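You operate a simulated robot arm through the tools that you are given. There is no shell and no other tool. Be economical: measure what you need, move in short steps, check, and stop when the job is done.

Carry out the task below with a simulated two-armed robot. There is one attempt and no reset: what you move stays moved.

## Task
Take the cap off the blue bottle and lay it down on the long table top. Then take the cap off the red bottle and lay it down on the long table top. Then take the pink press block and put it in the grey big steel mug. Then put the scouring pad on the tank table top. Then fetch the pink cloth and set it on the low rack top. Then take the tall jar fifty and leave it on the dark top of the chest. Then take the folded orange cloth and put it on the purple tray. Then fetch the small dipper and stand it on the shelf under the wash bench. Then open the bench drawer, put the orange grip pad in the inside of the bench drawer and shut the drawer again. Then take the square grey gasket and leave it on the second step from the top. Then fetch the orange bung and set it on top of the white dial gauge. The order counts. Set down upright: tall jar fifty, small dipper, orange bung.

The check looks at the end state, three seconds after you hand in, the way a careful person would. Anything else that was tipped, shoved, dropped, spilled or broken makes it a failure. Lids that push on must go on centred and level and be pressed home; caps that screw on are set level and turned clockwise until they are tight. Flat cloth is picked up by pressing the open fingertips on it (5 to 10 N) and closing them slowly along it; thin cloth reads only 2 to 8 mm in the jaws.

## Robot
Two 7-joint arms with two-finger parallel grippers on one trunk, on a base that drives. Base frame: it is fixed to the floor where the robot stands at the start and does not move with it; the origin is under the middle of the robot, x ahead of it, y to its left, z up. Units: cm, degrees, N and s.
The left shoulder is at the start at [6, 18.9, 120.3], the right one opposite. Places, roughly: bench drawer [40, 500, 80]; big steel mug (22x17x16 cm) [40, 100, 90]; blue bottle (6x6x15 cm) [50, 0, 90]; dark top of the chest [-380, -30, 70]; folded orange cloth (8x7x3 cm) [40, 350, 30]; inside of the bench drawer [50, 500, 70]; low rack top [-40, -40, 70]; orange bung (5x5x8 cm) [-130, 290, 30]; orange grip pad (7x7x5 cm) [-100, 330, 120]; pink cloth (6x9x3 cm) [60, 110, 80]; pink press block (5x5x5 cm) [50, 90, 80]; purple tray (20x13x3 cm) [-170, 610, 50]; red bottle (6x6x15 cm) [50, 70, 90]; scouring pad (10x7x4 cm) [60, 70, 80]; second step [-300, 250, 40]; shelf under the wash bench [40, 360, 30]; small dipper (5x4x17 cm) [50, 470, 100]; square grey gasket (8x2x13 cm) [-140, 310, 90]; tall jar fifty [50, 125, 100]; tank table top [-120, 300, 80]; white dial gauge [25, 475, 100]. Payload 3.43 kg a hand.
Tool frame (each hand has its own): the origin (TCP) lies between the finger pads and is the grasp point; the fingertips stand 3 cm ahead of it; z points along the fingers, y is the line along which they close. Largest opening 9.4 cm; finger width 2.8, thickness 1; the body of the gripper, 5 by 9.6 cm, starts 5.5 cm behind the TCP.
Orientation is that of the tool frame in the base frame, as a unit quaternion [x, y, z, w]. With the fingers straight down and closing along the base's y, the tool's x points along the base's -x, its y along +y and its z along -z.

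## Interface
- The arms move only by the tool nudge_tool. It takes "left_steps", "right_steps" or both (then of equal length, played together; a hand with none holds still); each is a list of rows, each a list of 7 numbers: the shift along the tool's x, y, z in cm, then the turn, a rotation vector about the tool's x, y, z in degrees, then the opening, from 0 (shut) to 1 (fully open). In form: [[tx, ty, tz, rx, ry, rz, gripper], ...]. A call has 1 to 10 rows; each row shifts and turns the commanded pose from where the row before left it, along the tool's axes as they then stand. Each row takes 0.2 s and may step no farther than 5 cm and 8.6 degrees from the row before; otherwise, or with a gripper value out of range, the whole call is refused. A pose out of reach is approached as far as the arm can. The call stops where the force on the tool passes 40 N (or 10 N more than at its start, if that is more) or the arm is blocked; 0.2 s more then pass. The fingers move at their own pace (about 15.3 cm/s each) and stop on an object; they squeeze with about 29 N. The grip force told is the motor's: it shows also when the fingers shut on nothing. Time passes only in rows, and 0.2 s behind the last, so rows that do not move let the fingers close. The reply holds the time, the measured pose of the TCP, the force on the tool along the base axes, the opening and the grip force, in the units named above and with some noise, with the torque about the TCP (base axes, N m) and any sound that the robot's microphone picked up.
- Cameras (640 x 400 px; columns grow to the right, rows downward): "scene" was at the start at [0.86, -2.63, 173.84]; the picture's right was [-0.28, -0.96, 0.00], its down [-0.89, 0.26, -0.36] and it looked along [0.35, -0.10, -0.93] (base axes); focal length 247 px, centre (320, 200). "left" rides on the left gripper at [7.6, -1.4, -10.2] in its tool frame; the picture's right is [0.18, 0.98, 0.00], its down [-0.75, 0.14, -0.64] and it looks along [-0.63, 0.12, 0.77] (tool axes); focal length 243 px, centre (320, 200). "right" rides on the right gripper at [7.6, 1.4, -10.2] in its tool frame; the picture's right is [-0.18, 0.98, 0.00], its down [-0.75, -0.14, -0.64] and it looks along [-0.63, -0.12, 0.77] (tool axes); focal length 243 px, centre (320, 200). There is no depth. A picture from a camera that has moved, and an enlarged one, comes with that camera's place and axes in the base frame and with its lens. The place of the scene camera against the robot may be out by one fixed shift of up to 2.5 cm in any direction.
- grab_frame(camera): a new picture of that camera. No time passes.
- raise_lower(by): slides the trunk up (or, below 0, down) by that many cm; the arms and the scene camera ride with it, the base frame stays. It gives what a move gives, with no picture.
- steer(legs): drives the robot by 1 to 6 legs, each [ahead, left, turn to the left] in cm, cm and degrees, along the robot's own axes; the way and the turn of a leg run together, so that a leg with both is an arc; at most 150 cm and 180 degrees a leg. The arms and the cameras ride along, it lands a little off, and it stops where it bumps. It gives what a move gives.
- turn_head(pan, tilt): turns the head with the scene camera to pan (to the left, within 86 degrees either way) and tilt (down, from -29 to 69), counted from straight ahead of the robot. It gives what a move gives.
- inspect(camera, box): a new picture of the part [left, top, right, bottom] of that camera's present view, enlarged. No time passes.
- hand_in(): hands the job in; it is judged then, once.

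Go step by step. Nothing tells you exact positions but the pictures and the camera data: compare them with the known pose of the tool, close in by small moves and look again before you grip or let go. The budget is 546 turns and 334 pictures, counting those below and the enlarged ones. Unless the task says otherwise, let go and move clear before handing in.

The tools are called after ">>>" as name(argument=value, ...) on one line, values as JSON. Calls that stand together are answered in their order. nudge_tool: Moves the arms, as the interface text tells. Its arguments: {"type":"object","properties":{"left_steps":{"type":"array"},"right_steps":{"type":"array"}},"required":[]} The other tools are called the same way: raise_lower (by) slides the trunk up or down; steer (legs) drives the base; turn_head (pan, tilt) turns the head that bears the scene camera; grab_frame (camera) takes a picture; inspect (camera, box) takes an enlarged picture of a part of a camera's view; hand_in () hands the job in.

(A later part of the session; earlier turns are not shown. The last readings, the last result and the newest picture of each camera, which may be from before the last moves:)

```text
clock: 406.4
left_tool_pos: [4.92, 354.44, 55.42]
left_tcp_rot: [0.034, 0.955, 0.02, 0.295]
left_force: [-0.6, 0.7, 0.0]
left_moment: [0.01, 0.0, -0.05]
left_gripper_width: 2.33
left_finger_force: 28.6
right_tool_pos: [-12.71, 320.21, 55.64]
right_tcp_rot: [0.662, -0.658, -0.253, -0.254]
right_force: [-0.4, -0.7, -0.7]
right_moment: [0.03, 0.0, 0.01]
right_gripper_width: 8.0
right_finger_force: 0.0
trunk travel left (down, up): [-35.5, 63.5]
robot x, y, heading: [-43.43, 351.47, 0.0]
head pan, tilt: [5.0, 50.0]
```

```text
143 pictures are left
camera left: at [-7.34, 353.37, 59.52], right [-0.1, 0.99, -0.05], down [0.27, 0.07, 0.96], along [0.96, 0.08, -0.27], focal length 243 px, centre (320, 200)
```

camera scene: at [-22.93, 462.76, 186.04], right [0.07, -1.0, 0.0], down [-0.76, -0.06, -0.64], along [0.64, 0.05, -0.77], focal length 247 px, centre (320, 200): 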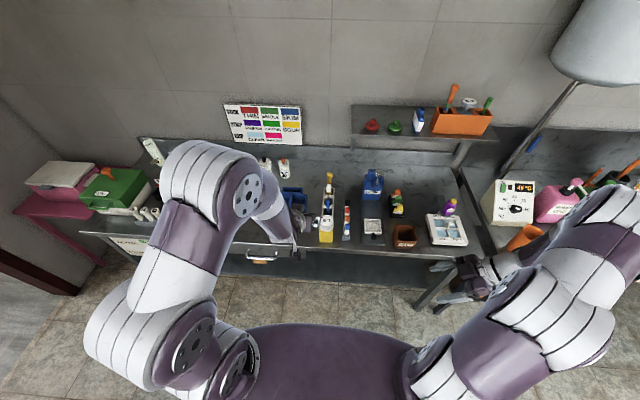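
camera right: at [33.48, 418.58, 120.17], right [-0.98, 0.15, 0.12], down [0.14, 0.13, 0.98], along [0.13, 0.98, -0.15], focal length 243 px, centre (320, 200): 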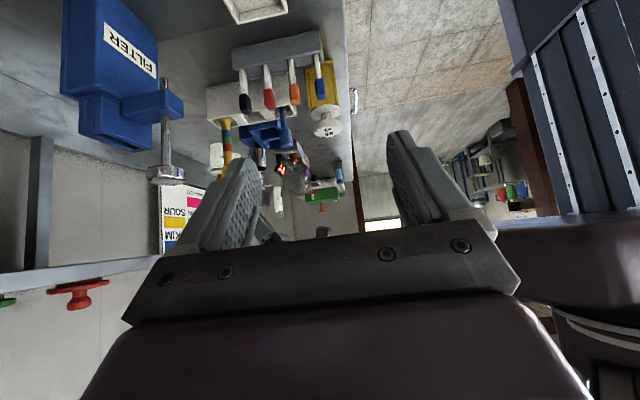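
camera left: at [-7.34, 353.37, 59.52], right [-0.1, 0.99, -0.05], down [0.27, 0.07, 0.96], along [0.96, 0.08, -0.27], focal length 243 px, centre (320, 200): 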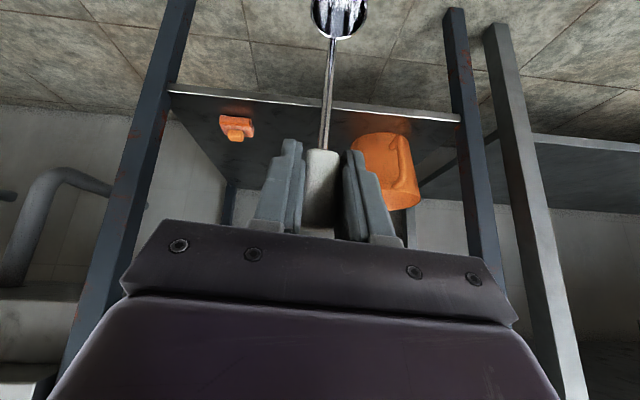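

>>> steer(legs=[[34, -2, 0]])

>>> grab_frame(camera="left")

>>> turn_head(pan=0, tilt=45)

>>> grab_frame(camera="scene")

```text
clock: 408.7
left_tool_pos: [39.07, 352.39, 55.4]
left_tcp_rot: [0.034, 0.955, 0.021, 0.294]
left_force: [-0.2, 0.1, 0.1]
left_moment: [-0.03, -0.01, 0.02]
left_gripper_width: 2.3
left_finger_force: 29.1
right_tool_pos: [21.63, 318.23, 55.74]
right_tcp_rot: [0.663, -0.657, -0.254, -0.254]
right_force: [0.5, -0.4, 0.0]
right_moment: [-0.01, -0.01, -0.01]
right_gripper_width: 7.99
right_finger_force: 0.1
trunk travel left (down, up): [-35.5, 63.5]
robot x, y, heading: [-9.83, 349.76, 0.2]
head pan, tilt: [5.0, 50.0]
```

```text
142 pictures are left
camera left: at [26.85, 351.43, 59.5], right [-0.1, 0.99, -0.05], down [0.27, 0.07, 0.96], along [0.96, 0.08, -0.27], focal length 243 px, centre (320, 200)
```

left: 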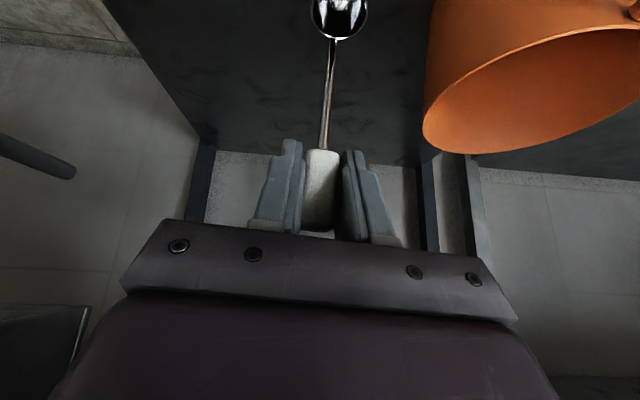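

```text
clock: 409.3
left_tool_pos: [39.0, 352.37, 55.49]
left_tcp_rot: [0.034, 0.955, 0.019, 0.294]
left_force: [0.3, 0.2, -1.7]
left_moment: [-0.01, 0.02, 0.01]
left_gripper_width: 2.32
left_finger_force: 28.8
right_tool_pos: [21.62, 318.38, 55.67]
right_tcp_rot: [0.663, -0.657, -0.254, -0.254]
right_force: [-1.0, -0.3, 0.5]
right_moment: [0.0, -0.01, 0.0]
right_gripper_width: 8.01
right_finger_force: 0.0
trunk travel left (down, up): [-35.5, 63.5]
robot x, y, heading: [-9.81, 349.75, 0.0]
head pan, tilt: [0.0, 45.0]
```

```text
141 pictures are left
camera scene: at [-6.21, 348.52, 124.72], right [0.0, -1.0, 0.0], down [-0.71, 0.0, -0.71], along [0.71, 0.0, -0.71], focal length 247 px, centre (320, 200)
```

scene: 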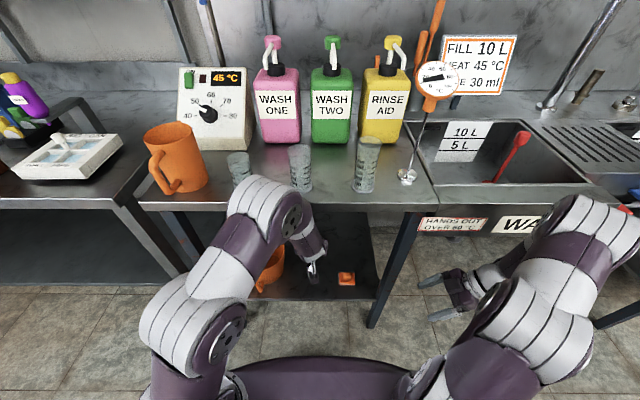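

>>> nudge_tool(left_steps=[[1.13, 0, 1.64, 0, 0, 0, 0], [1.13, 0, 1.64, 0, 0, 0, 0], [1.13, 0, 1.64, 0, 0, 0, 0], [0.84, 0, 1.23, 0, 0, 0, 0]])

>>> grab_frame(camera="left")

```text
clock: 410.3
left_tool_pos: [39.09, 352.72, 47.99]
left_tcp_rot: [0.033, 0.955, 0.019, 0.295]
left_force: [0.7, -0.2, 0.3]
left_moment: [0.02, 0.0, 0.01]
left_gripper_width: 2.32
left_finger_force: 28.9
right_tool_pos: [21.64, 318.21, 55.77]
right_tcp_rot: [0.662, -0.658, -0.253, -0.254]
right_force: [0.6, 0.2, 0.5]
right_moment: [0.01, -0.01, -0.02]
right_gripper_width: 7.99
right_finger_force: 0.1
trunk travel left (down, up): [-35.5, 63.5]
robot x, y, heading: [-9.84, 349.51, 0.3]
head pan, tilt: [0.0, 45.0]
```

```text
140 pictures are left
camera left: at [26.83, 351.77, 52.03], right [-0.1, 0.99, -0.05], down [0.27, 0.07, 0.96], along [0.96, 0.08, -0.27], focal length 243 px, centre (320, 200)
```

left: 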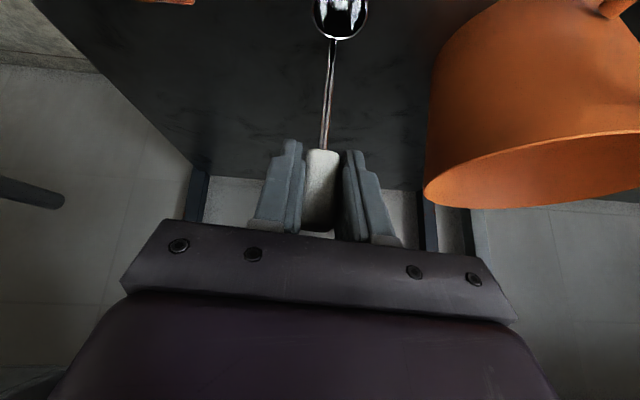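

>>> nudge_tool(left_steps=[[0.56, 0, 0.82, 0, 0, 0, 0], [0.17, 0, 0.25, 0, 0, 0, 0]])

>>> nudge_tool(left_steps=[[0.17, 0, 0.25, 0, 0, 0, 0], [0, 0, 0, 0, 0, 0, 0]])

>>> nudge_tool(left_steps=[[0.17, 0, 0.25, 0, 0, 0, 0], [0, 0, 0, 0, 0, 0, 0]])

```text
clock: 410.9
left_tool_pos: [38.79, 352.84, 46.83]
left_tcp_rot: [0.034, 0.955, 0.019, 0.295]
left_force: [0.6, 0.5, -1.4]
left_moment: [-0.02, 0.02, -0.02]
left_gripper_width: 2.3
left_finger_force: 28.4
right_tool_pos: [21.57, 318.33, 55.8]
right_tcp_rot: [0.662, -0.658, -0.253, -0.255]
right_force: [0.5, 0.4, 1.2]
right_moment: [0.0, -0.02, 0.03]
right_gripper_width: 7.99
right_finger_force: 0.1
trunk travel left (down, up): [-35.5, 63.5]
robot x, y, heading: [-9.88, 349.64, 0.4]
head pan, tilt: [0.0, 45.0]
```

```text
clock: 411.5
left_tool_pos: [38.92, 352.9, 46.38]
left_tcp_rot: [0.033, 0.955, 0.021, 0.294]
left_force: [0.6, 0.6, -0.1]
left_moment: [0.0, 0.01, -0.02]
left_gripper_width: 2.31
left_finger_force: 28.7
right_tool_pos: [21.62, 318.23, 55.76]
right_tcp_rot: [0.662, -0.658, -0.254, -0.255]
right_force: [0.2, -0.8, 0.2]
right_moment: [0.04, 0.01, -0.02]
right_gripper_width: 8.0
right_finger_force: 0.1
trunk travel left (down, up): [-35.5, 63.5]
robot x, y, heading: [-9.84, 349.48, 0.2]
head pan, tilt: [0.0, 45.0]
```

```text
clock: 412.1
left_tool_pos: [38.76, 353.0, 46.12]
left_tcp_rot: [0.033, 0.955, 0.021, 0.294]
left_force: [0.5, 0.3, -0.2]
left_moment: [-0.02, 0.02, 0.0]
left_gripper_width: 2.34
left_finger_force: 28.7
right_tool_pos: [21.54, 318.3, 55.6]
right_tcp_rot: [0.662, -0.658, -0.253, -0.254]
right_force: [-0.7, -0.3, -0.6]
right_moment: [-0.02, 0.01, 0.01]
right_gripper_width: 8.01
right_finger_force: 0.0
trunk travel left (down, up): [-35.5, 63.5]
robot x, y, heading: [-9.41, 349.48, 0.2]
head pan, tilt: [0.0, 45.0]
```

>>> nudge_tool(left_steps=[[0.17, 0, 0.25, 0, 0, 0, 0], [0, 0, 0, 0, 0, 0, 0]])

>>> nudge_tool(left_steps=[[0.17, 0, 0.25, 0, 0, 0, 0], [0, 0, 0, 0, 0, 0, 0]])

>>> nudge_tool(left_steps=[[0.17, 0, 0.25, 0, 0, 0, 0], [0, 0, 0, 0, 0, 0, 0]])

>>> inspect(camera="left", box=[220, 0, 440, 200])

```text
clock: 412.7
left_tool_pos: [38.99, 352.98, 45.71]
left_tcp_rot: [0.033, 0.955, 0.02, 0.295]
left_force: [0.4, -0.6, -0.3]
left_moment: [0.02, -0.02, 0.0]
left_gripper_width: 2.3
left_finger_force: 28.8
right_tool_pos: [21.52, 318.24, 55.71]
right_tcp_rot: [0.662, -0.658, -0.253, -0.255]
right_force: [-1.3, 0.0, 0.0]
right_moment: [-0.02, 0.01, 0.0]
right_gripper_width: 8.0
right_finger_force: 0.1
trunk travel left (down, up): [-35.5, 63.5]
robot x, y, heading: [-10.13, 349.53, -0.1]
head pan, tilt: [0.0, 45.0]
```

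```text
clock: 413.3
left_tool_pos: [39.08, 352.94, 45.56]
left_tcp_rot: [0.033, 0.955, 0.02, 0.294]
left_force: [-0.6, -1.3, -0.3]
left_moment: [-0.01, -0.01, -0.01]
left_gripper_width: 2.31
left_finger_force: 29.1
right_tool_pos: [21.55, 318.29, 55.69]
right_tcp_rot: [0.662, -0.658, -0.254, -0.255]
right_force: [0.5, 0.3, 0.6]
right_moment: [0.04, -0.03, -0.03]
right_gripper_width: 8.0
right_finger_force: 0.0
trunk travel left (down, up): [-35.5, 63.5]
robot x, y, heading: [-9.7, 349.43, 0.3]
head pan, tilt: [0.0, 45.0]
```

```text
clock: 413.9
left_tool_pos: [39.06, 353.03, 45.22]
left_tcp_rot: [0.033, 0.955, 0.02, 0.294]
left_force: [-0.4, -0.5, -1.2]
left_moment: [-0.02, 0.01, -0.04]
left_gripper_width: 2.32
left_finger_force: 28.8
right_tool_pos: [21.53, 318.28, 55.85]
right_tcp_rot: [0.661, -0.658, -0.253, -0.255]
right_force: [0.2, -0.3, -1.1]
right_moment: [0.0, -0.04, 0.01]
right_gripper_width: 7.97
right_finger_force: 0.0
trunk travel left (down, up): [-35.5, 63.5]
robot x, y, heading: [-9.4, 349.7, 0.1]
head pan, tilt: [0.0, 45.0]
```

```text
2.00 times, centred on (330, 100) of left
camera zoom: at [26.74, 352.01, 49.25], right [-0.1, 0.99, -0.05], down [0.27, 0.07, 0.96], along [0.96, 0.08, -0.27], focal length 485 px, centre (300, 400)
```

zoom: 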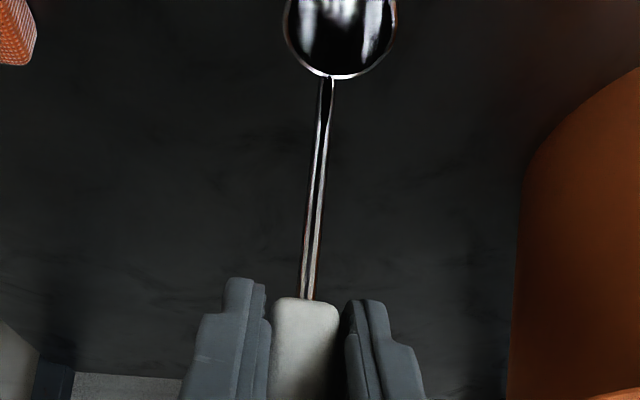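

>>> nudge_tool(left_steps=[[0.2, 0, 0.29, 0, 0, 0, 0], [0, 0, 0, 0, 0, 0, 0]])

>>> nudge_tool(left_steps=[[0.2, 0, 0.29, 0, 0, 0, 0], [0, 0, 0, 0, 0, 0, 0]])

>>> nudge_tool(left_steps=[[0.2, 0, 0.29, 0, 0, 0, 0], [0, 0, 0, 0, 0, 0, 0]])

```text
clock: 414.5
left_tool_pos: [38.96, 353.03, 44.9]
left_tcp_rot: [0.032, 0.955, 0.02, 0.293]
left_force: [-0.3, 0.3, -1.4]
left_moment: [0.0, -0.02, -0.01]
left_gripper_width: 2.29
left_finger_force: 29.0
right_tool_pos: [21.61, 318.25, 55.75]
right_tcp_rot: [0.662, -0.658, -0.253, -0.255]
right_force: [0.0, -0.3, 0.2]
right_moment: [0.01, 0.01, -0.02]
right_gripper_width: 8.01
right_finger_force: 0.1
trunk travel left (down, up): [-35.5, 63.5]
robot x, y, heading: [-9.82, 349.31, 0.1]
head pan, tilt: [0.0, 45.0]
```

```text
clock: 415.1
left_tool_pos: [39.09, 353.04, 44.56]
left_tcp_rot: [0.033, 0.955, 0.02, 0.294]
left_force: [0.6, 0.0, -1.4]
left_moment: [0.0, -0.04, -0.04]
left_gripper_width: 2.31
left_finger_force: 29.0
right_tool_pos: [21.51, 318.18, 55.72]
right_tcp_rot: [0.662, -0.658, -0.253, -0.255]
right_force: [-0.7, -0.6, -0.2]
right_moment: [0.0, 0.04, -0.01]
right_gripper_width: 7.99
right_finger_force: 0.1
trunk travel left (down, up): [-35.5, 63.5]
robot x, y, heading: [-9.81, 349.33, 0.2]
head pan, tilt: [0.0, 45.0]
```

```text
clock: 415.7
left_tool_pos: [39.06, 352.93, 44.51]
left_tcp_rot: [0.033, 0.954, 0.02, 0.299]
left_force: [0.7, 0.3, 16.9]
left_moment: [-0.06, 0.14, 0.04]
left_gripper_width: 2.32
left_finger_force: 29.3
right_tool_pos: [21.59, 318.25, 55.69]
right_tcp_rot: [0.662, -0.657, -0.254, -0.256]
right_force: [0.1, 0.4, -0.7]
right_moment: [0.01, 0.01, 0.04]
right_gripper_width: 8.01
right_finger_force: 0.1
trunk travel left (down, up): [-35.5, 63.5]
robot x, y, heading: [-10.14, 349.44, 0.4]
head pan, tilt: [0.0, 45.0]
```

>>> nudge_tool(left_steps=[[-0.1, 0, -0.15, 0, 0, 0, 0], [0, 0, 0, 0, 0, 0, 0.27], [0, 0, 0, 0, 0, 0, 0.3], [0, 0, 0, 0, 0, 0, 0.35]])

>>> grab_frame(camera="left")

```text
clock: 416.7
left_tool_pos: [38.89, 352.93, 44.4]
left_tcp_rot: [0.033, 0.955, 0.02, 0.294]
left_force: [0.4, -0.2, 0.0]
left_moment: [-0.02, 0.03, -0.02]
left_gripper_width: 3.27
left_finger_force: 0.0
right_tool_pos: [21.51, 318.24, 55.52]
right_tcp_rot: [0.662, -0.658, -0.253, -0.254]
right_force: [-0.2, -0.5, 0.0]
right_moment: [0.02, 0.0, -0.01]
right_gripper_width: 8.0
right_finger_force: 0.0
trunk travel left (down, up): [-35.5, 63.5]
robot x, y, heading: [-9.8, 349.5, 0.4]
head pan, tilt: [0.0, 45.0]
```

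```text
138 pictures are left
camera left: at [26.73, 351.97, 48.46], right [-0.1, 0.99, -0.05], down [0.27, 0.07, 0.96], along [0.96, 0.08, -0.27], focal length 243 px, centre (320, 200)
```

left: 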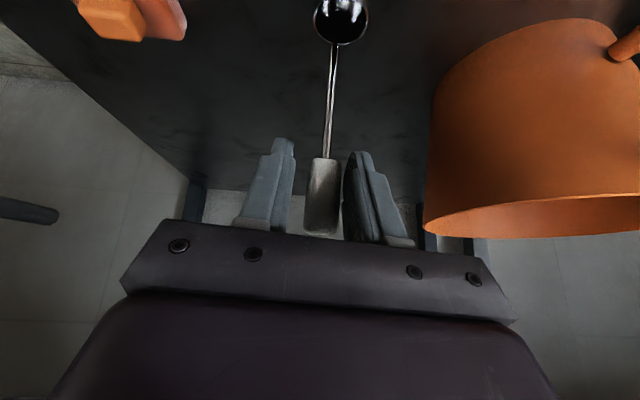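

>>> nudge_tool(left_steps=[[0, -0.1, 0, 0, 0, 0, 0.5], [0, 0, -2, 0, 0, 0, 0.6], [0, 0, -3, 0, 0, 0, 0.6], [0, 0, -4, 0, 0, 0, 0.6]])

>>> steer(legs=[[-38, 0, 0]])

>>> grab_frame(camera="left")

```text
clock: 417.7
left_tool_pos: [33.87, 352.67, 51.7]
left_tcp_rot: [0.032, 0.955, 0.021, 0.295]
left_force: [-0.7, -0.1, 1.4]
left_moment: [0.02, 0.02, 0.01]
left_gripper_width: 5.65
left_finger_force: 0.1
right_tool_pos: [21.42, 318.24, 55.71]
right_tcp_rot: [0.663, -0.657, -0.254, -0.254]
right_force: [0.3, 0.7, 0.0]
right_moment: [0.0, 0.02, 0.0]
right_gripper_width: 7.98
right_finger_force: 0.2
trunk travel left (down, up): [-35.5, 63.5]
robot x, y, heading: [-9.93, 349.35, 0.3]
head pan, tilt: [0.0, 45.0]
```

```text
clock: 420.1
left_tool_pos: [-2.42, 352.19, 51.69]
left_tcp_rot: [0.04, 0.955, 0.018, 0.294]
left_force: [-0.4, -0.9, -0.3]
left_moment: [0.02, 0.0, 0.02]
left_gripper_width: 5.66
left_finger_force: 0.1
right_tool_pos: [-15.13, 317.96, 55.7]
right_tcp_rot: [-0.658, 0.662, 0.251, 0.255]
right_force: [0.7, 0.7, 0.3]
right_moment: [-0.03, 0.0, 0.02]
right_gripper_width: 7.99
right_finger_force: 0.0
trunk travel left (down, up): [-35.5, 63.5]
robot x, y, heading: [-45.99, 349.73, -0.5]
head pan, tilt: [0.0, 45.0]
```

```text
137 pictures are left
camera left: at [-14.5, 351.32, 55.72], right [-0.09, 1.0, -0.05], down [0.27, 0.07, 0.96], along [0.96, 0.07, -0.27], focal length 243 px, centre (320, 200)
```

left: 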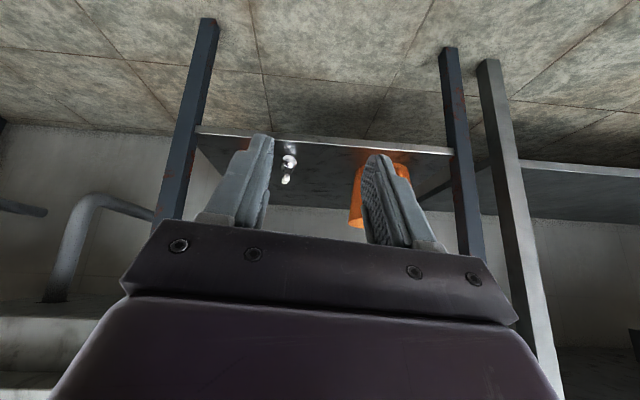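

>>> inspect(camera="left", box=[220, 110, 400, 230])

>>> inspect(camera="scene", box=[200, 180, 420, 330])

```text
3.33 times, centred on (310, 170) of left
camera zoom: at [-14.5, 351.32, 55.72], right [-0.09, 1.0, -0.05], down [0.27, 0.07, 0.96], along [0.96, 0.07, -0.27], focal length 809 px, centre (353, 300)
```

zoom: 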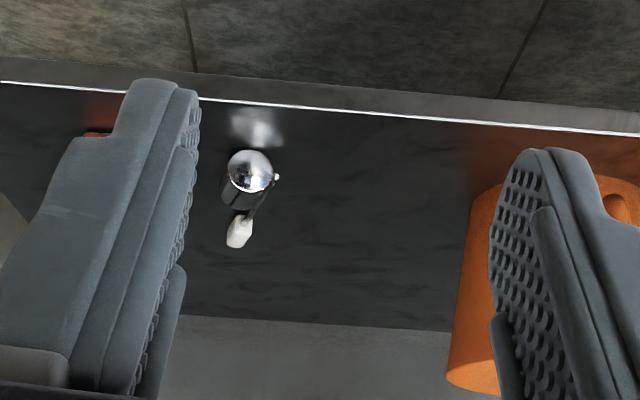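

```text
2.67 times, centred on (310, 255) of scene
camera zoom: at [-42.54, 348.63, 124.73], right [-0.01, -1.0, 0.0], down [-0.71, 0.01, -0.71], along [0.71, -0.01, -0.71], focal length 659 px, centre (347, 53)
```

zoom: 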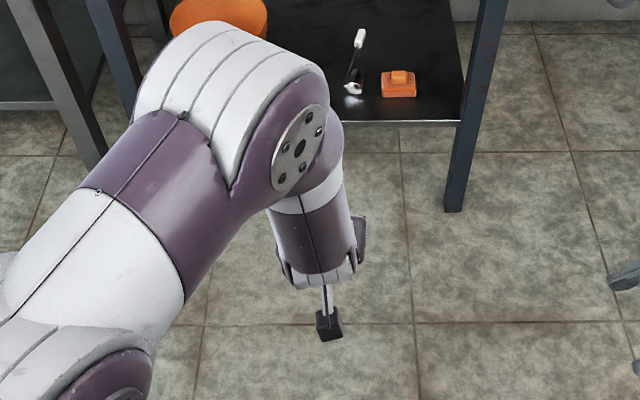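

>>> steer(legs=[[22, 0, 0]])

>>> nudge_tool(left_steps=[[0, -3, 0, 0, 0, 0, 0.6], [0, -3, 0, 0, 0, 0, 0.6]])

>>> grab_frame(camera="left")

```text
clock: 421.7
left_tool_pos: [19.81, 351.72, 51.6]
left_tcp_rot: [0.042, 0.955, 0.016, 0.294]
left_force: [0.2, 0.4, -0.9]
left_moment: [0.01, -0.03, -0.02]
left_gripper_width: 5.64
left_finger_force: 0.1
right_tool_pos: [6.8, 317.55, 55.71]
right_tcp_rot: [-0.655, 0.664, 0.251, 0.258]
right_force: [-0.6, 0.9, -0.2]
right_moment: [0.0, -0.05, 0.01]
right_gripper_width: 7.99
right_finger_force: 0.0
trunk travel left (down, up): [-35.5, 63.5]
robot x, y, heading: [-24.31, 349.75, -0.9]
head pan, tilt: [0.0, 45.0]
```

```text
clock: 422.3
left_tool_pos: [19.25, 345.59, 51.29]
left_tcp_rot: [0.042, 0.955, 0.018, 0.294]
left_force: [-0.4, -0.4, -0.3]
left_moment: [0.0, -0.06, -0.01]
left_gripper_width: 5.62
left_finger_force: 0.2
right_tool_pos: [6.68, 317.57, 55.72]
right_tcp_rot: [-0.656, 0.663, 0.251, 0.257]
right_force: [-0.6, -0.3, 0.0]
right_moment: [0.01, 0.01, -0.01]
right_gripper_width: 7.97
right_finger_force: 0.0
trunk travel left (down, up): [-35.5, 63.5]
robot x, y, heading: [-24.32, 349.42, -0.8]
head pan, tilt: [0.0, 45.0]
```

```text
134 pictures are left
camera left: at [7.01, 344.77, 55.29], right [-0.08, 1.0, -0.05], down [0.27, 0.07, 0.96], along [0.96, 0.07, -0.27], focal length 243 px, centre (320, 200)
```

left: 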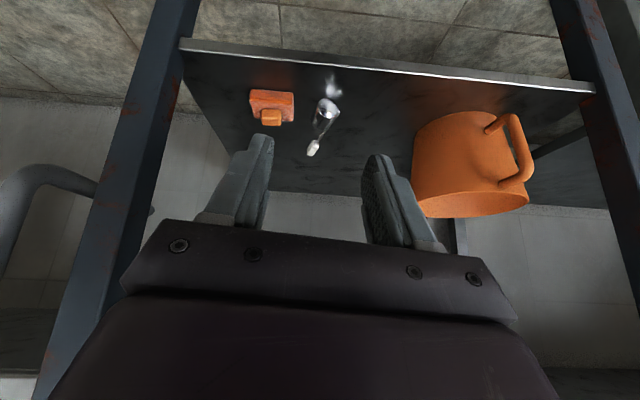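

>>> inspect(camera="left", box=[230, 60, 390, 180])

```text
3.33 times, centred on (310, 120) of left
camera zoom: at [7.01, 344.77, 55.29], right [-0.08, 1.0, -0.05], down [0.27, 0.07, 0.96], along [0.96, 0.07, -0.27], focal length 809 px, centre (353, 467)
```

zoom: 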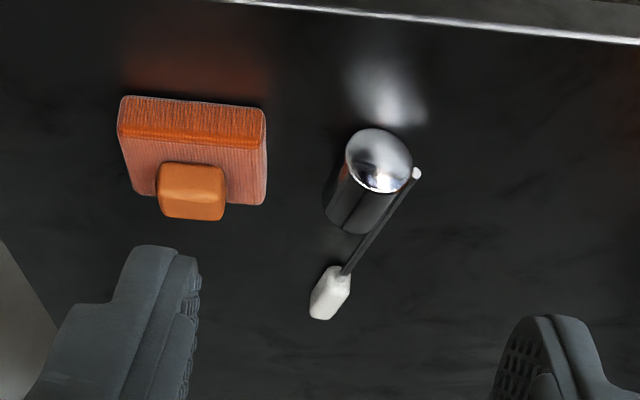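

>>> nudge_tool(left_steps=[[1, 0, -1, 0, 7, 0, 0.4], [1, 0, 0, 0, 7, 0, 0.4], [0, 0, 0, 0, 7, 0, 0.4], [0, 0, 0, 0, 7, 0, 0.4], [0, 0, 0, 0, 7, 0, 0.4], [0, 0, 0, 0, 0, 5.5, 0.4], [0, 0, 0, 0, 0, 5.5, 0.4]])

```text
clock: 423.9
left_tool_pos: [15.98, 347.07, 50.32]
left_tcp_rot: [0.13, 0.99, 0.041, 0.026]
left_force: [0.2, 0.9, -0.9]
left_moment: [-0.01, -0.03, 0.0]
left_gripper_width: 3.78
left_finger_force: 0.0
left hand out of reach, approached as far as the arm can: row 4, 5
right_tool_pos: [6.78, 317.53, 55.77]
right_tcp_rot: [-0.656, 0.664, 0.251, 0.257]
right_force: [0.6, 0.3, -1.5]
right_moment: [0.01, 0.03, 0.0]
right_gripper_width: 7.98
right_finger_force: 0.0
trunk travel left (down, up): [-35.5, 63.5]
robot x, y, heading: [-24.13, 349.34, -0.9]
head pan, tilt: [0.0, 45.0]
```

>>> nudge_tool(left_steps=[[0, 0, -1, 0, -7, 0, 0.6], [0, 0, 0, 0, -7, 0, 0.6], [0, 0, 0, 0, -7, 0, 0.6], [0, 0, 0, 0, -7, 0, 0.6], [0, 0, 0, 0, -7, 0, 0.6]])

>>> grab_frame(camera="left")

```text
clock: 425.1
left_tool_pos: [16.13, 347.0, 51.48]
left_tcp_rot: [0.135, 0.945, 0.009, 0.298]
left_force: [0.0, -0.9, -0.6]
left_moment: [0.0, -0.02, -0.03]
left_gripper_width: 5.62
left_finger_force: 0.1
left hand out of reach, approached as far as the arm can: row 2
right_tool_pos: [6.69, 317.61, 55.77]
right_tcp_rot: [-0.657, 0.663, 0.25, 0.257]
right_force: [0.1, 0.7, -0.8]
right_moment: [-0.01, -0.01, 0.01]
right_gripper_width: 7.99
right_finger_force: 0.1
trunk travel left (down, up): [-35.5, 63.5]
robot x, y, heading: [-23.81, 349.45, -0.7]
head pan, tilt: [0.0, 45.0]
```

```text
132 pictures are left
camera left: at [3.85, 348.26, 55.4], right [0.1, 0.99, -0.01], down [0.26, -0.02, 0.96], along [0.96, -0.1, -0.27], focal length 243 px, centre (320, 200)
```

left: 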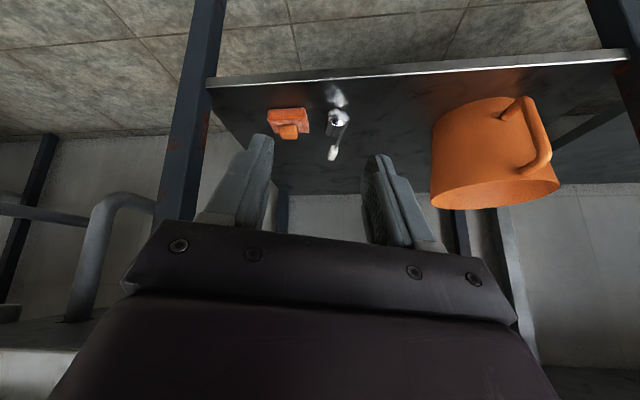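

>>> steer(legs=[[14, 0, 0.7]])

>>> nudge_tool(left_steps=[[0.7, 0.2, 3, 0, 0, 0, 0.6], [0.7, 0.2, 3, 0, 0, 0, 0.6], [0.7, 0.2, 3, 0, 0, 0, 0.6]])

>>> grab_frame(camera="left")

```text
clock: 426.5
left_tool_pos: [30.11, 347.37, 51.35]
left_tcp_rot: [0.13, 0.946, 0.011, 0.295]
left_force: [1.1, -0.2, -0.1]
left_moment: [-0.01, 0.0, -0.03]
left_gripper_width: 5.62
left_finger_force: 0.1
right_tool_pos: [21.12, 317.77, 55.75]
right_tcp_rot: [-0.66, 0.66, 0.253, 0.255]
right_force: [0.0, 0.1, 1.0]
right_moment: [0.02, -0.01, -0.01]
right_gripper_width: 7.98
right_finger_force: 0.0
trunk travel left (down, up): [-35.5, 63.5]
robot x, y, heading: [-10.22, 349.36, -0.1]
head pan, tilt: [0.0, 45.0]
```

```text
clock: 427.3
left_tool_pos: [33.75, 347.85, 42.87]
left_tcp_rot: [0.129, 0.946, 0.011, 0.297]
left_force: [0.1, 0.1, -0.1]
left_moment: [0.01, 0.02, -0.01]
left_gripper_width: 5.64
left_finger_force: 0.1
right_tool_pos: [21.17, 317.74, 55.66]
right_tcp_rot: [-0.659, 0.66, 0.252, 0.256]
right_force: [-0.2, -0.7, 0.4]
right_moment: [0.02, 0.0, -0.01]
right_gripper_width: 8.0
right_finger_force: 0.1
trunk travel left (down, up): [-35.5, 63.5]
robot x, y, heading: [-9.85, 349.46, -0.4]
head pan, tilt: [0.0, 45.0]
```

```text
131 pictures are left
camera left: at [21.42, 349.06, 46.89], right [0.09, 1.0, -0.01], down [0.27, -0.02, 0.96], along [0.96, -0.09, -0.27], focal length 243 px, centre (320, 200)
```

left: 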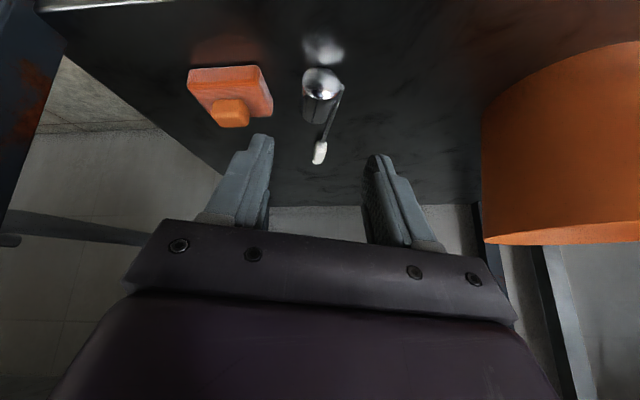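

>>> nudge_tool(left_steps=[[0, -0.1, 3, 0, 0, 0, 0.6], [0, -0.1, 3, 0, 0, 0, 0.6], [0, -0.1, 1.5, 0, 0, 0, 0.6]])

>>> grab_frame(camera="left")

```text
clock: 428.1
left_tool_pos: [37.73, 347.27, 36.74]
left_tcp_rot: [0.129, 0.946, 0.012, 0.298]
left_force: [-0.9, 0.0, 0.2]
left_moment: [-0.03, 0.02, -0.01]
left_gripper_width: 5.64
left_finger_force: 0.0
right_tool_pos: [21.13, 317.74, 55.76]
right_tcp_rot: [-0.66, 0.66, 0.253, 0.255]
right_force: [-0.4, 0.1, -0.1]
right_moment: [-0.04, -0.03, 0.0]
right_gripper_width: 7.96
right_finger_force: 0.0
trunk travel left (down, up): [-35.5, 63.5]
robot x, y, heading: [-9.94, 349.22, -0.2]
head pan, tilt: [0.0, 45.0]
```

```text
130 pictures are left
camera left: at [25.48, 348.37, 40.71], right [0.09, 1.0, -0.01], down [0.27, -0.02, 0.96], along [0.96, -0.09, -0.27], focal length 243 px, centre (320, 200)
```

left: 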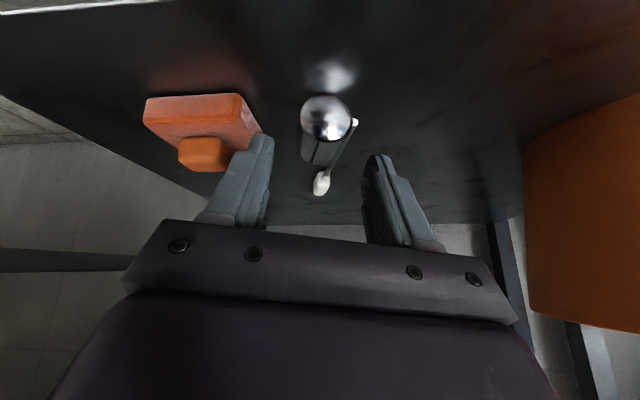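

>>> nudge_tool(left_steps=[[0, 0.7, 0, 0, 0, 0, 0.45], [0, 0, 1.0, 0, 0, 0, 0.45], [0, 0, 0.9, 0, 0, 0, 0.45]])

>>> grab_frame(camera="left")

```text
clock: 428.9
left_tool_pos: [39.07, 347.9, 35.28]
left_tcp_rot: [0.131, 0.946, 0.01, 0.296]
left_force: [-0.1, -0.3, -0.2]
left_moment: [-0.01, -0.01, -0.02]
left_gripper_width: 4.23
left_finger_force: 0.0
right_tool_pos: [21.09, 317.73, 55.71]
right_tcp_rot: [0.66, -0.66, -0.253, -0.255]
right_force: [0.8, -0.7, -0.1]
right_moment: [0.02, 0.0, -0.01]
right_gripper_width: 7.98
right_finger_force: 0.0
trunk travel left (down, up): [-35.5, 63.5]
robot x, y, heading: [-10.31, 349.51, -0.2]
head pan, tilt: [0.0, 45.0]
```

```text
129 pictures are left
camera left: at [26.79, 349.01, 39.32], right [0.09, 1.0, -0.01], down [0.27, -0.02, 0.96], along [0.96, -0.09, -0.27], focal length 243 px, centre (320, 200)
```

left: 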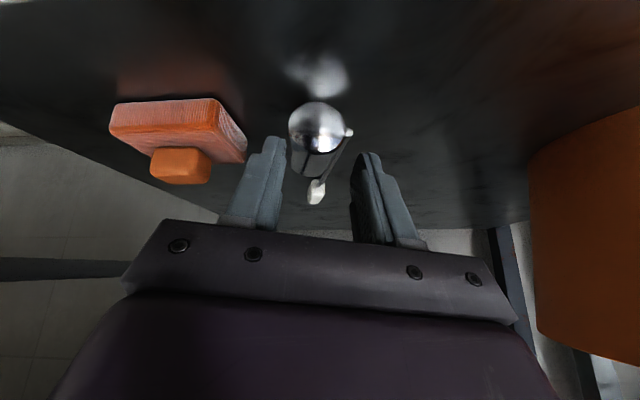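

>>> nudge_tool(left_steps=[[0, 0, 0.2, 0, 0, 0, 0.4], [0, 0, 0, 0, 0, 0, 0.3], [0, 0, 0, 0, 0, 0, 0.1], [0, 0, 0, 0, 0, 0, 0], [0, 0, 0, 0, 0, 0, 0]])

>>> nudge_tool(left_steps=[[-0.56, 0, -0.82, 0, 0, 0, 0], [-1.13, 0, -1.64, 0, 0, 0, 0], [-1.13, 0, -1.64, 0, 0, 0, 0]])

>>> grab_frame(camera="left")

```text
clock: 430.1
left_tool_pos: [39.25, 347.72, 35.25]
left_tcp_rot: [0.129, 0.945, 0.011, 0.299]
left_force: [2.1, -0.8, 21.5]
left_moment: [-0.08, -0.33, 0.02]
left_gripper_width: 2.7
left_finger_force: 28.8
right_tool_pos: [20.96, 317.7, 55.72]
right_tcp_rot: [0.661, -0.659, -0.253, -0.256]
right_force: [-0.2, 0.8, -0.6]
right_moment: [-0.02, 0.04, 0.04]
right_gripper_width: 7.98
right_finger_force: 0.1
trunk travel left (down, up): [-35.5, 63.5]
robot x, y, heading: [-9.89, 349.42, -0.6]
head pan, tilt: [0.0, 45.0]
```

```text
clock: 430.9
left_tool_pos: [39.06, 347.26, 39.8]
left_tcp_rot: [0.13, 0.946, 0.012, 0.296]
left_force: [-0.2, 0.2, -0.6]
left_moment: [-0.01, -0.03, 0.0]
left_gripper_width: 0.0
left_finger_force: 29.1
right_tool_pos: [21.02, 317.73, 55.58]
right_tcp_rot: [-0.66, 0.66, 0.253, 0.256]
right_force: [-0.1, -0.5, 0.1]
right_moment: [-0.03, 0.01, 0.01]
right_gripper_width: 7.99
right_finger_force: 0.0
trunk travel left (down, up): [-35.5, 63.5]
robot x, y, heading: [-9.83, 349.47, -0.5]
head pan, tilt: [0.0, 45.0]
```

```text
128 pictures are left
camera left: at [26.82, 348.42, 43.9], right [0.09, 1.0, -0.01], down [0.27, -0.02, 0.96], along [0.96, -0.09, -0.27], focal length 243 px, centre (320, 200)
```

left: 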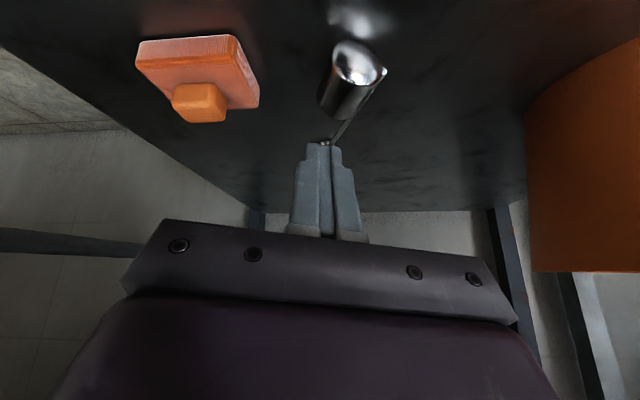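

>>> nudge_tool(left_steps=[[0, 0, -3, 0, 0, 0, 0.2], [0, 0, -4, 3.1, -0.5, 4.5, 0.45], [0, 0, -2, 3.1, -0.5, 4.5, 0.45], [0, 0, 0, 0, -7, 0, 0.45], [0, 0, 0, 0, -7, 0, 0.45], [0, 0, 0, 0, -7, 0, 0.45], [0, 0, 0, 0, -7, 0, 0.45], [0, 0, 0, 0, -7, 0, 0.45]])

>>> grab_frame(camera="left")

```text
clock: 432.7
left_tool_pos: [33.98, 347.96, 47.32]
left_tcp_rot: [0.203, 0.797, -0.083, 0.562]
left_force: [-0.5, 0.4, -0.5]
left_moment: [0.02, -0.03, -0.03]
left_gripper_width: 4.22
left_finger_force: 0.1
right_tool_pos: [21.05, 317.62, 55.78]
right_tcp_rot: [0.66, -0.66, -0.253, -0.255]
right_force: [0.0, -1.0, -0.6]
right_moment: [0.01, 0.01, 0.0]
right_gripper_width: 7.98
right_finger_force: 0.0
trunk travel left (down, up): [-35.5, 63.5]
robot x, y, heading: [-10.05, 349.2, -0.3]
head pan, tilt: [0.0, 45.0]
```

```text
127 pictures are left
camera left: at [22.36, 352.16, 43.63], right [0.36, 0.93, -0.08], down [-0.28, 0.19, 0.94], along [0.89, -0.32, 0.33], focal length 243 px, centre (320, 200)
```

left: 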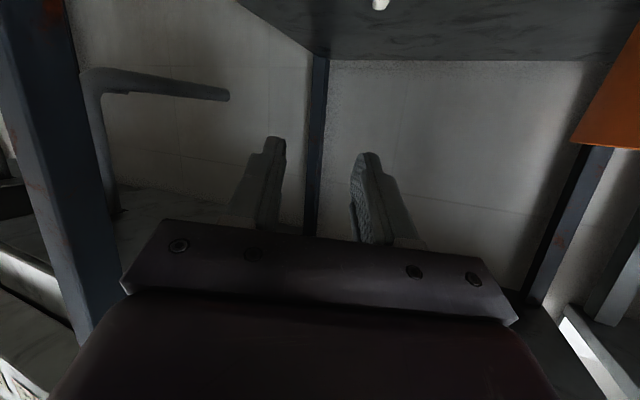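

>>> grab_frame(camera="right")

```text
126 pictures are left
camera right: at [19.54, 305.29, 58.17], right [-0.98, 0.14, 0.12], down [0.14, 0.13, 0.98], along [0.12, 0.98, -0.15], focal length 243 px, centre (320, 200)
```

right: 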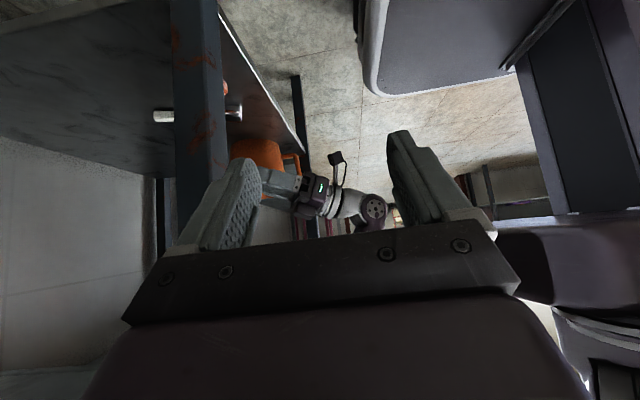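

>>> nudge_tool(right_steps=[[0, 2, 3, 0, 0, 0, 0.5], [0, 2, 3, 0, 0, 0, 0.5], [-2, 2, 3, 0, 0, 0, 0.5]])

>>> inspect(camera="right", box=[120, 60, 380, 240])

```text
clock: 433.5
left_tool_pos: [34.08, 347.89, 47.28]
left_tcp_rot: [0.204, 0.797, -0.084, 0.562]
left_force: [0.8, 0.1, 0.1]
left_moment: [-0.01, 0.05, -0.03]
left_gripper_width: 4.22
left_finger_force: 0.0
right_tool_pos: [14.85, 324.86, 50.34]
right_tcp_rot: [0.66, -0.66, -0.251, -0.255]
right_force: [-0.1, 0.4, -0.4]
right_moment: [-0.03, -0.02, -0.05]
right_gripper_width: 4.71
right_finger_force: 0.0
trunk travel left (down, up): [-35.5, 63.5]
robot x, y, heading: [-10.24, 349.53, -0.4]
head pan, tilt: [0.0, 45.0]
```

```text
2.22 times, centred on (250, 150) of right
camera zoom: at [13.41, 312.52, 52.81], right [-0.98, 0.14, 0.12], down [0.14, 0.13, 0.98], along [0.12, 0.98, -0.15], focal length 539 px, centre (476, 311)
```

zoom: 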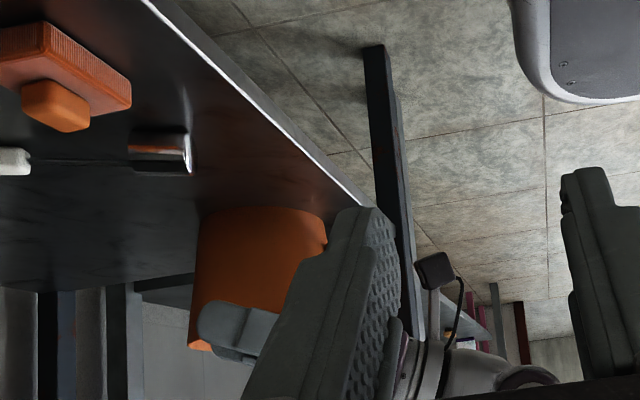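

>>> nudge_tool(left_steps=[[0, 0, 0, 0, 7, 0, 0.45], [0, 0, 0, 0, 7, 0, 0.45], [0, 0, 0, 0, 7, 0, 0.45], [0, 0, 0, 0, 7, 0, 0.45]])

>>> grab_frame(camera="left")

```text
clock: 434.5
left_tool_pos: [33.89, 348.0, 47.33]
left_tcp_rot: [0.218, 0.91, -0.031, 0.351]
left_force: [0.0, -0.2, -1.1]
left_moment: [0.01, 0.01, 0.01]
left_gripper_width: 4.22
left_finger_force: 0.0
right_tool_pos: [14.84, 325.01, 50.21]
right_tcp_rot: [-0.66, 0.66, 0.252, 0.255]
right_force: [0.0, 0.9, -0.3]
right_moment: [-0.02, 0.01, 0.0]
right_gripper_width: 4.7
right_finger_force: 0.1
trunk travel left (down, up): [-35.5, 63.5]
robot x, y, heading: [-10.56, 349.51, -0.3]
head pan, tilt: [0.0, 45.0]
```

```text
124 pictures are left
camera left: at [21.85, 351.66, 49.97], right [0.29, 0.96, -0.03], down [0.15, -0.02, 0.99], along [0.94, -0.29, -0.15], focal length 243 px, centre (320, 200)
```

left: 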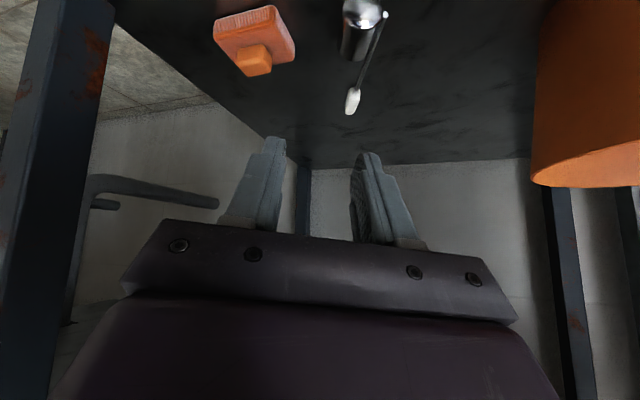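

>>> nudge_tool(left_steps=[[0, 0, 0, 0, -6.3, 0, 0.45], [0, 0, 0, 0, -6.3, 0, 0.45], [0, 0, 0, 0, -6.3, 0, 0.45]])

```text
clock: 435.3
left_tool_pos: [34.01, 348.06, 47.38]
left_tcp_rot: [0.21, 0.839, -0.068, 0.497]
left_force: [0.0, 0.6, 0.1]
left_moment: [-0.02, 0.0, -0.02]
left_gripper_width: 4.24
left_finger_force: 0.1
right_tool_pos: [14.82, 324.98, 50.28]
right_tcp_rot: [-0.66, 0.66, 0.252, 0.255]
right_force: [-0.4, -0.5, -0.3]
right_moment: [-0.02, 0.01, 0.01]
right_gripper_width: 4.71
right_finger_force: 0.1
trunk travel left (down, up): [-35.5, 63.5]
robot x, y, heading: [-9.88, 348.96, 0.0]
head pan, tilt: [0.0, 45.0]
```

>>> nudge_tool(left_steps=[[3.4, 0.66, 1.08, 0, 0, 0, 0.48], [3.4, 0.66, 1.08, 0, 0, 0, 0.48], [3.4, 0.66, 1.08, 0, 0, 0, 0.48]])

>>> grab_frame(camera="left")

>>> inspect(camera="right", box=[120, 60, 380, 240])

```text
clock: 436.1
left_tool_pos: [33.05, 351.49, 37.16]
left_tcp_rot: [0.21, 0.839, -0.068, 0.497]
left_force: [-0.3, 0.2, 0.0]
left_moment: [0.03, 0.01, -0.01]
left_gripper_width: 4.52
left_finger_force: 0.1
right_tool_pos: [14.89, 325.02, 50.29]
right_tcp_rot: [-0.659, 0.661, 0.252, 0.256]
right_force: [0.2, 0.4, 0.7]
right_moment: [-0.03, -0.02, 0.0]
right_gripper_width: 4.71
right_finger_force: 0.0
trunk travel left (down, up): [-35.5, 63.5]
robot x, y, heading: [-10.39, 349.44, -0.5]
head pan, tilt: [0.0, 45.0]
```

```text
123 pictures are left
camera left: at [21.04, 355.64, 35.47], right [0.34, 0.94, -0.06], down [-0.14, 0.12, 0.98], along [0.93, -0.32, 0.17], focal length 243 px, centre (320, 200)
```

left: 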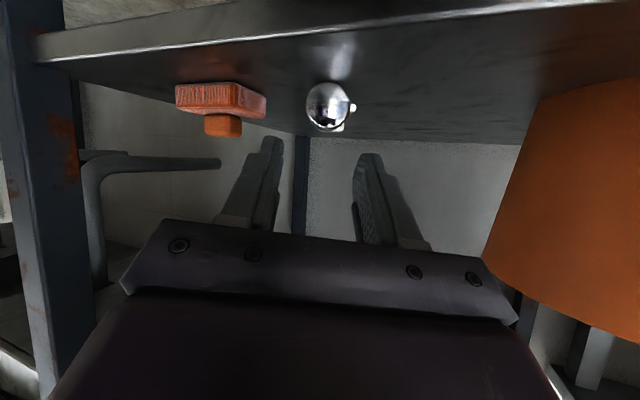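

```text
2.22 times, centred on (250, 150) of right
camera zoom: at [13.37, 312.57, 52.78], right [-0.98, 0.14, 0.12], down [0.14, 0.13, 0.98], along [0.12, 0.98, -0.15], focal length 539 px, centre (476, 311)
```

zoom: 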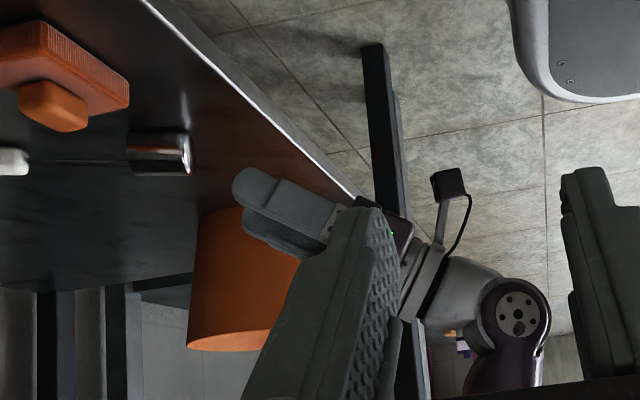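

>>> nudge_tool(left_steps=[[0, 0.1, 3, 0, 0, 0, 0.48], [0, 0.1, 3, 0, 0, 0, 0.48], [0, 0, 1.2, 0, 0, 0, 0.48]])

>>> grab_frame(camera="left")

>>> inspect(camera="right", box=[120, 60, 380, 240])

```text
clock: 436.9
left_tool_pos: [38.94, 349.29, 33.44]
left_tcp_rot: [0.21, 0.839, -0.068, 0.497]
left_force: [0.7, 0.6, -0.3]
left_moment: [-0.03, 0.0, 0.01]
left_gripper_width: 4.53
left_finger_force: 0.1
right_tool_pos: [14.92, 325.01, 50.24]
right_tcp_rot: [-0.66, 0.66, 0.252, 0.255]
right_force: [0.2, -0.4, -0.2]
right_moment: [-0.06, 0.03, -0.01]
right_gripper_width: 4.71
right_finger_force: 0.0
trunk travel left (down, up): [-35.5, 63.5]
robot x, y, heading: [-10.01, 348.9, -0.4]
head pan, tilt: [0.0, 45.0]
```

```text
121 pictures are left
camera left: at [26.83, 353.42, 31.93], right [0.33, 0.94, -0.06], down [-0.14, 0.12, 0.98], along [0.93, -0.32, 0.17], focal length 243 px, centre (320, 200)
```

left: 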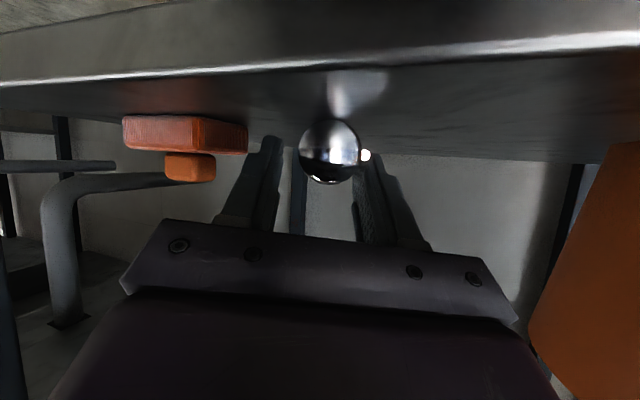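

```text
2.22 times, centred on (250, 150) of right
camera zoom: at [13.37, 312.57, 52.77], right [-0.98, 0.14, 0.12], down [0.14, 0.13, 0.98], along [0.12, 0.98, -0.15], focal length 539 px, centre (476, 311)
```

zoom: 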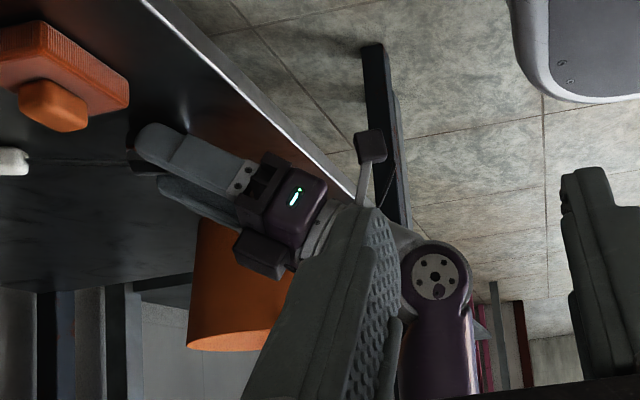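

>>> nudge_tool(left_steps=[[0, 0.6, 0, 0, 0, 0, 0.5], [0, 0, 0.5, 0, 0, 0, 0.5], [0, 0, 0, 0, 0, 0, 0.35], [0, 0, 0, 0, 0, 0, 0.2], [0, 0, 0, 0, 0, 0, 0.0], [0, 0, 0, 0, 0, 0, 0.0]])

>>> grab_frame(camera="left")

```text
clock: 438.3
left_tool_pos: [39.7, 349.75, 33.49]
left_tcp_rot: [0.21, 0.839, -0.068, 0.497]
left_force: [1.5, -0.1, 1.0]
left_moment: [-0.02, -0.05, -0.01]
left_gripper_width: 3.26
left_finger_force: 29.9
right_tool_pos: [14.9, 324.97, 50.21]
right_tcp_rot: [0.66, -0.66, -0.253, -0.255]
right_force: [1.0, -0.1, 0.0]
right_moment: [0.0, -0.02, -0.01]
right_gripper_width: 4.7
right_finger_force: 0.1
trunk travel left (down, up): [-35.5, 63.5]
robot x, y, heading: [-10.57, 349.52, -0.3]
head pan, tilt: [0.0, 45.0]
```

```text
119 pictures are left
camera left: at [27.55, 353.93, 31.79], right [0.33, 0.94, -0.06], down [-0.14, 0.12, 0.98], along [0.93, -0.32, 0.17], focal length 243 px, centre (320, 200)
```

left: 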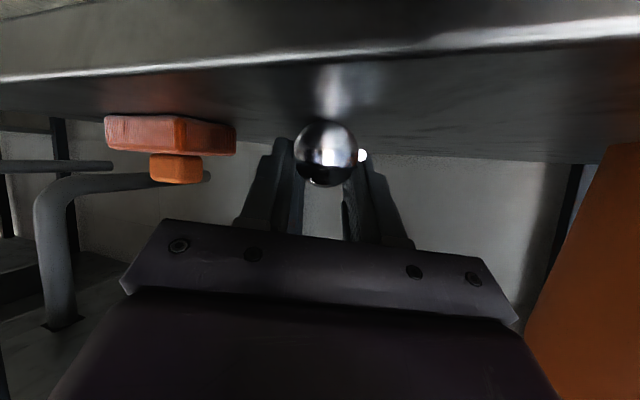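

>>> nudge_tool(left_steps=[[-0.86, 0.1, -0.5, 0, 0, 0, 0], [-1.7, 0.2, -1.0, 0, 0, 0, 0], [-1.7, 0.2, -1.0, 0, 0, 0, 0]])

>>> inspect(camera="right", box=[100, 60, 360, 240])

```text
clock: 439.1
left_tool_pos: [39.65, 349.85, 38.44]
left_tcp_rot: [0.21, 0.84, -0.067, 0.496]
left_force: [-0.1, -0.5, -0.5]
left_moment: [-0.02, 0.08, -0.01]
left_gripper_width: 3.25
left_finger_force: 28.9
right_tool_pos: [14.92, 324.95, 50.2]
right_tcp_rot: [-0.66, 0.66, 0.252, 0.255]
right_force: [-0.4, -0.5, -0.7]
right_moment: [-0.02, 0.01, -0.01]
right_gripper_width: 4.66
right_finger_force: 0.1
trunk travel left (down, up): [-35.5, 63.5]
robot x, y, heading: [-10.12, 349.46, -0.2]
head pan, tilt: [0.0, 45.0]
```

```text
2.22 times, centred on (230, 150) of right
camera zoom: at [13.36, 312.57, 52.77], right [-0.98, 0.14, 0.12], down [0.14, 0.13, 0.98], along [0.12, 0.98, -0.15], focal length 539 px, centre (520, 311)
```

zoom: 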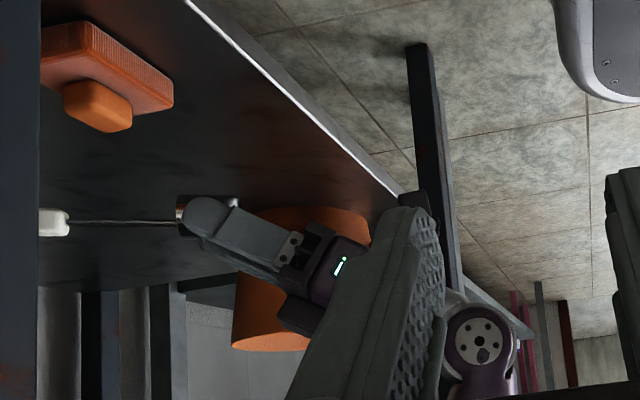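

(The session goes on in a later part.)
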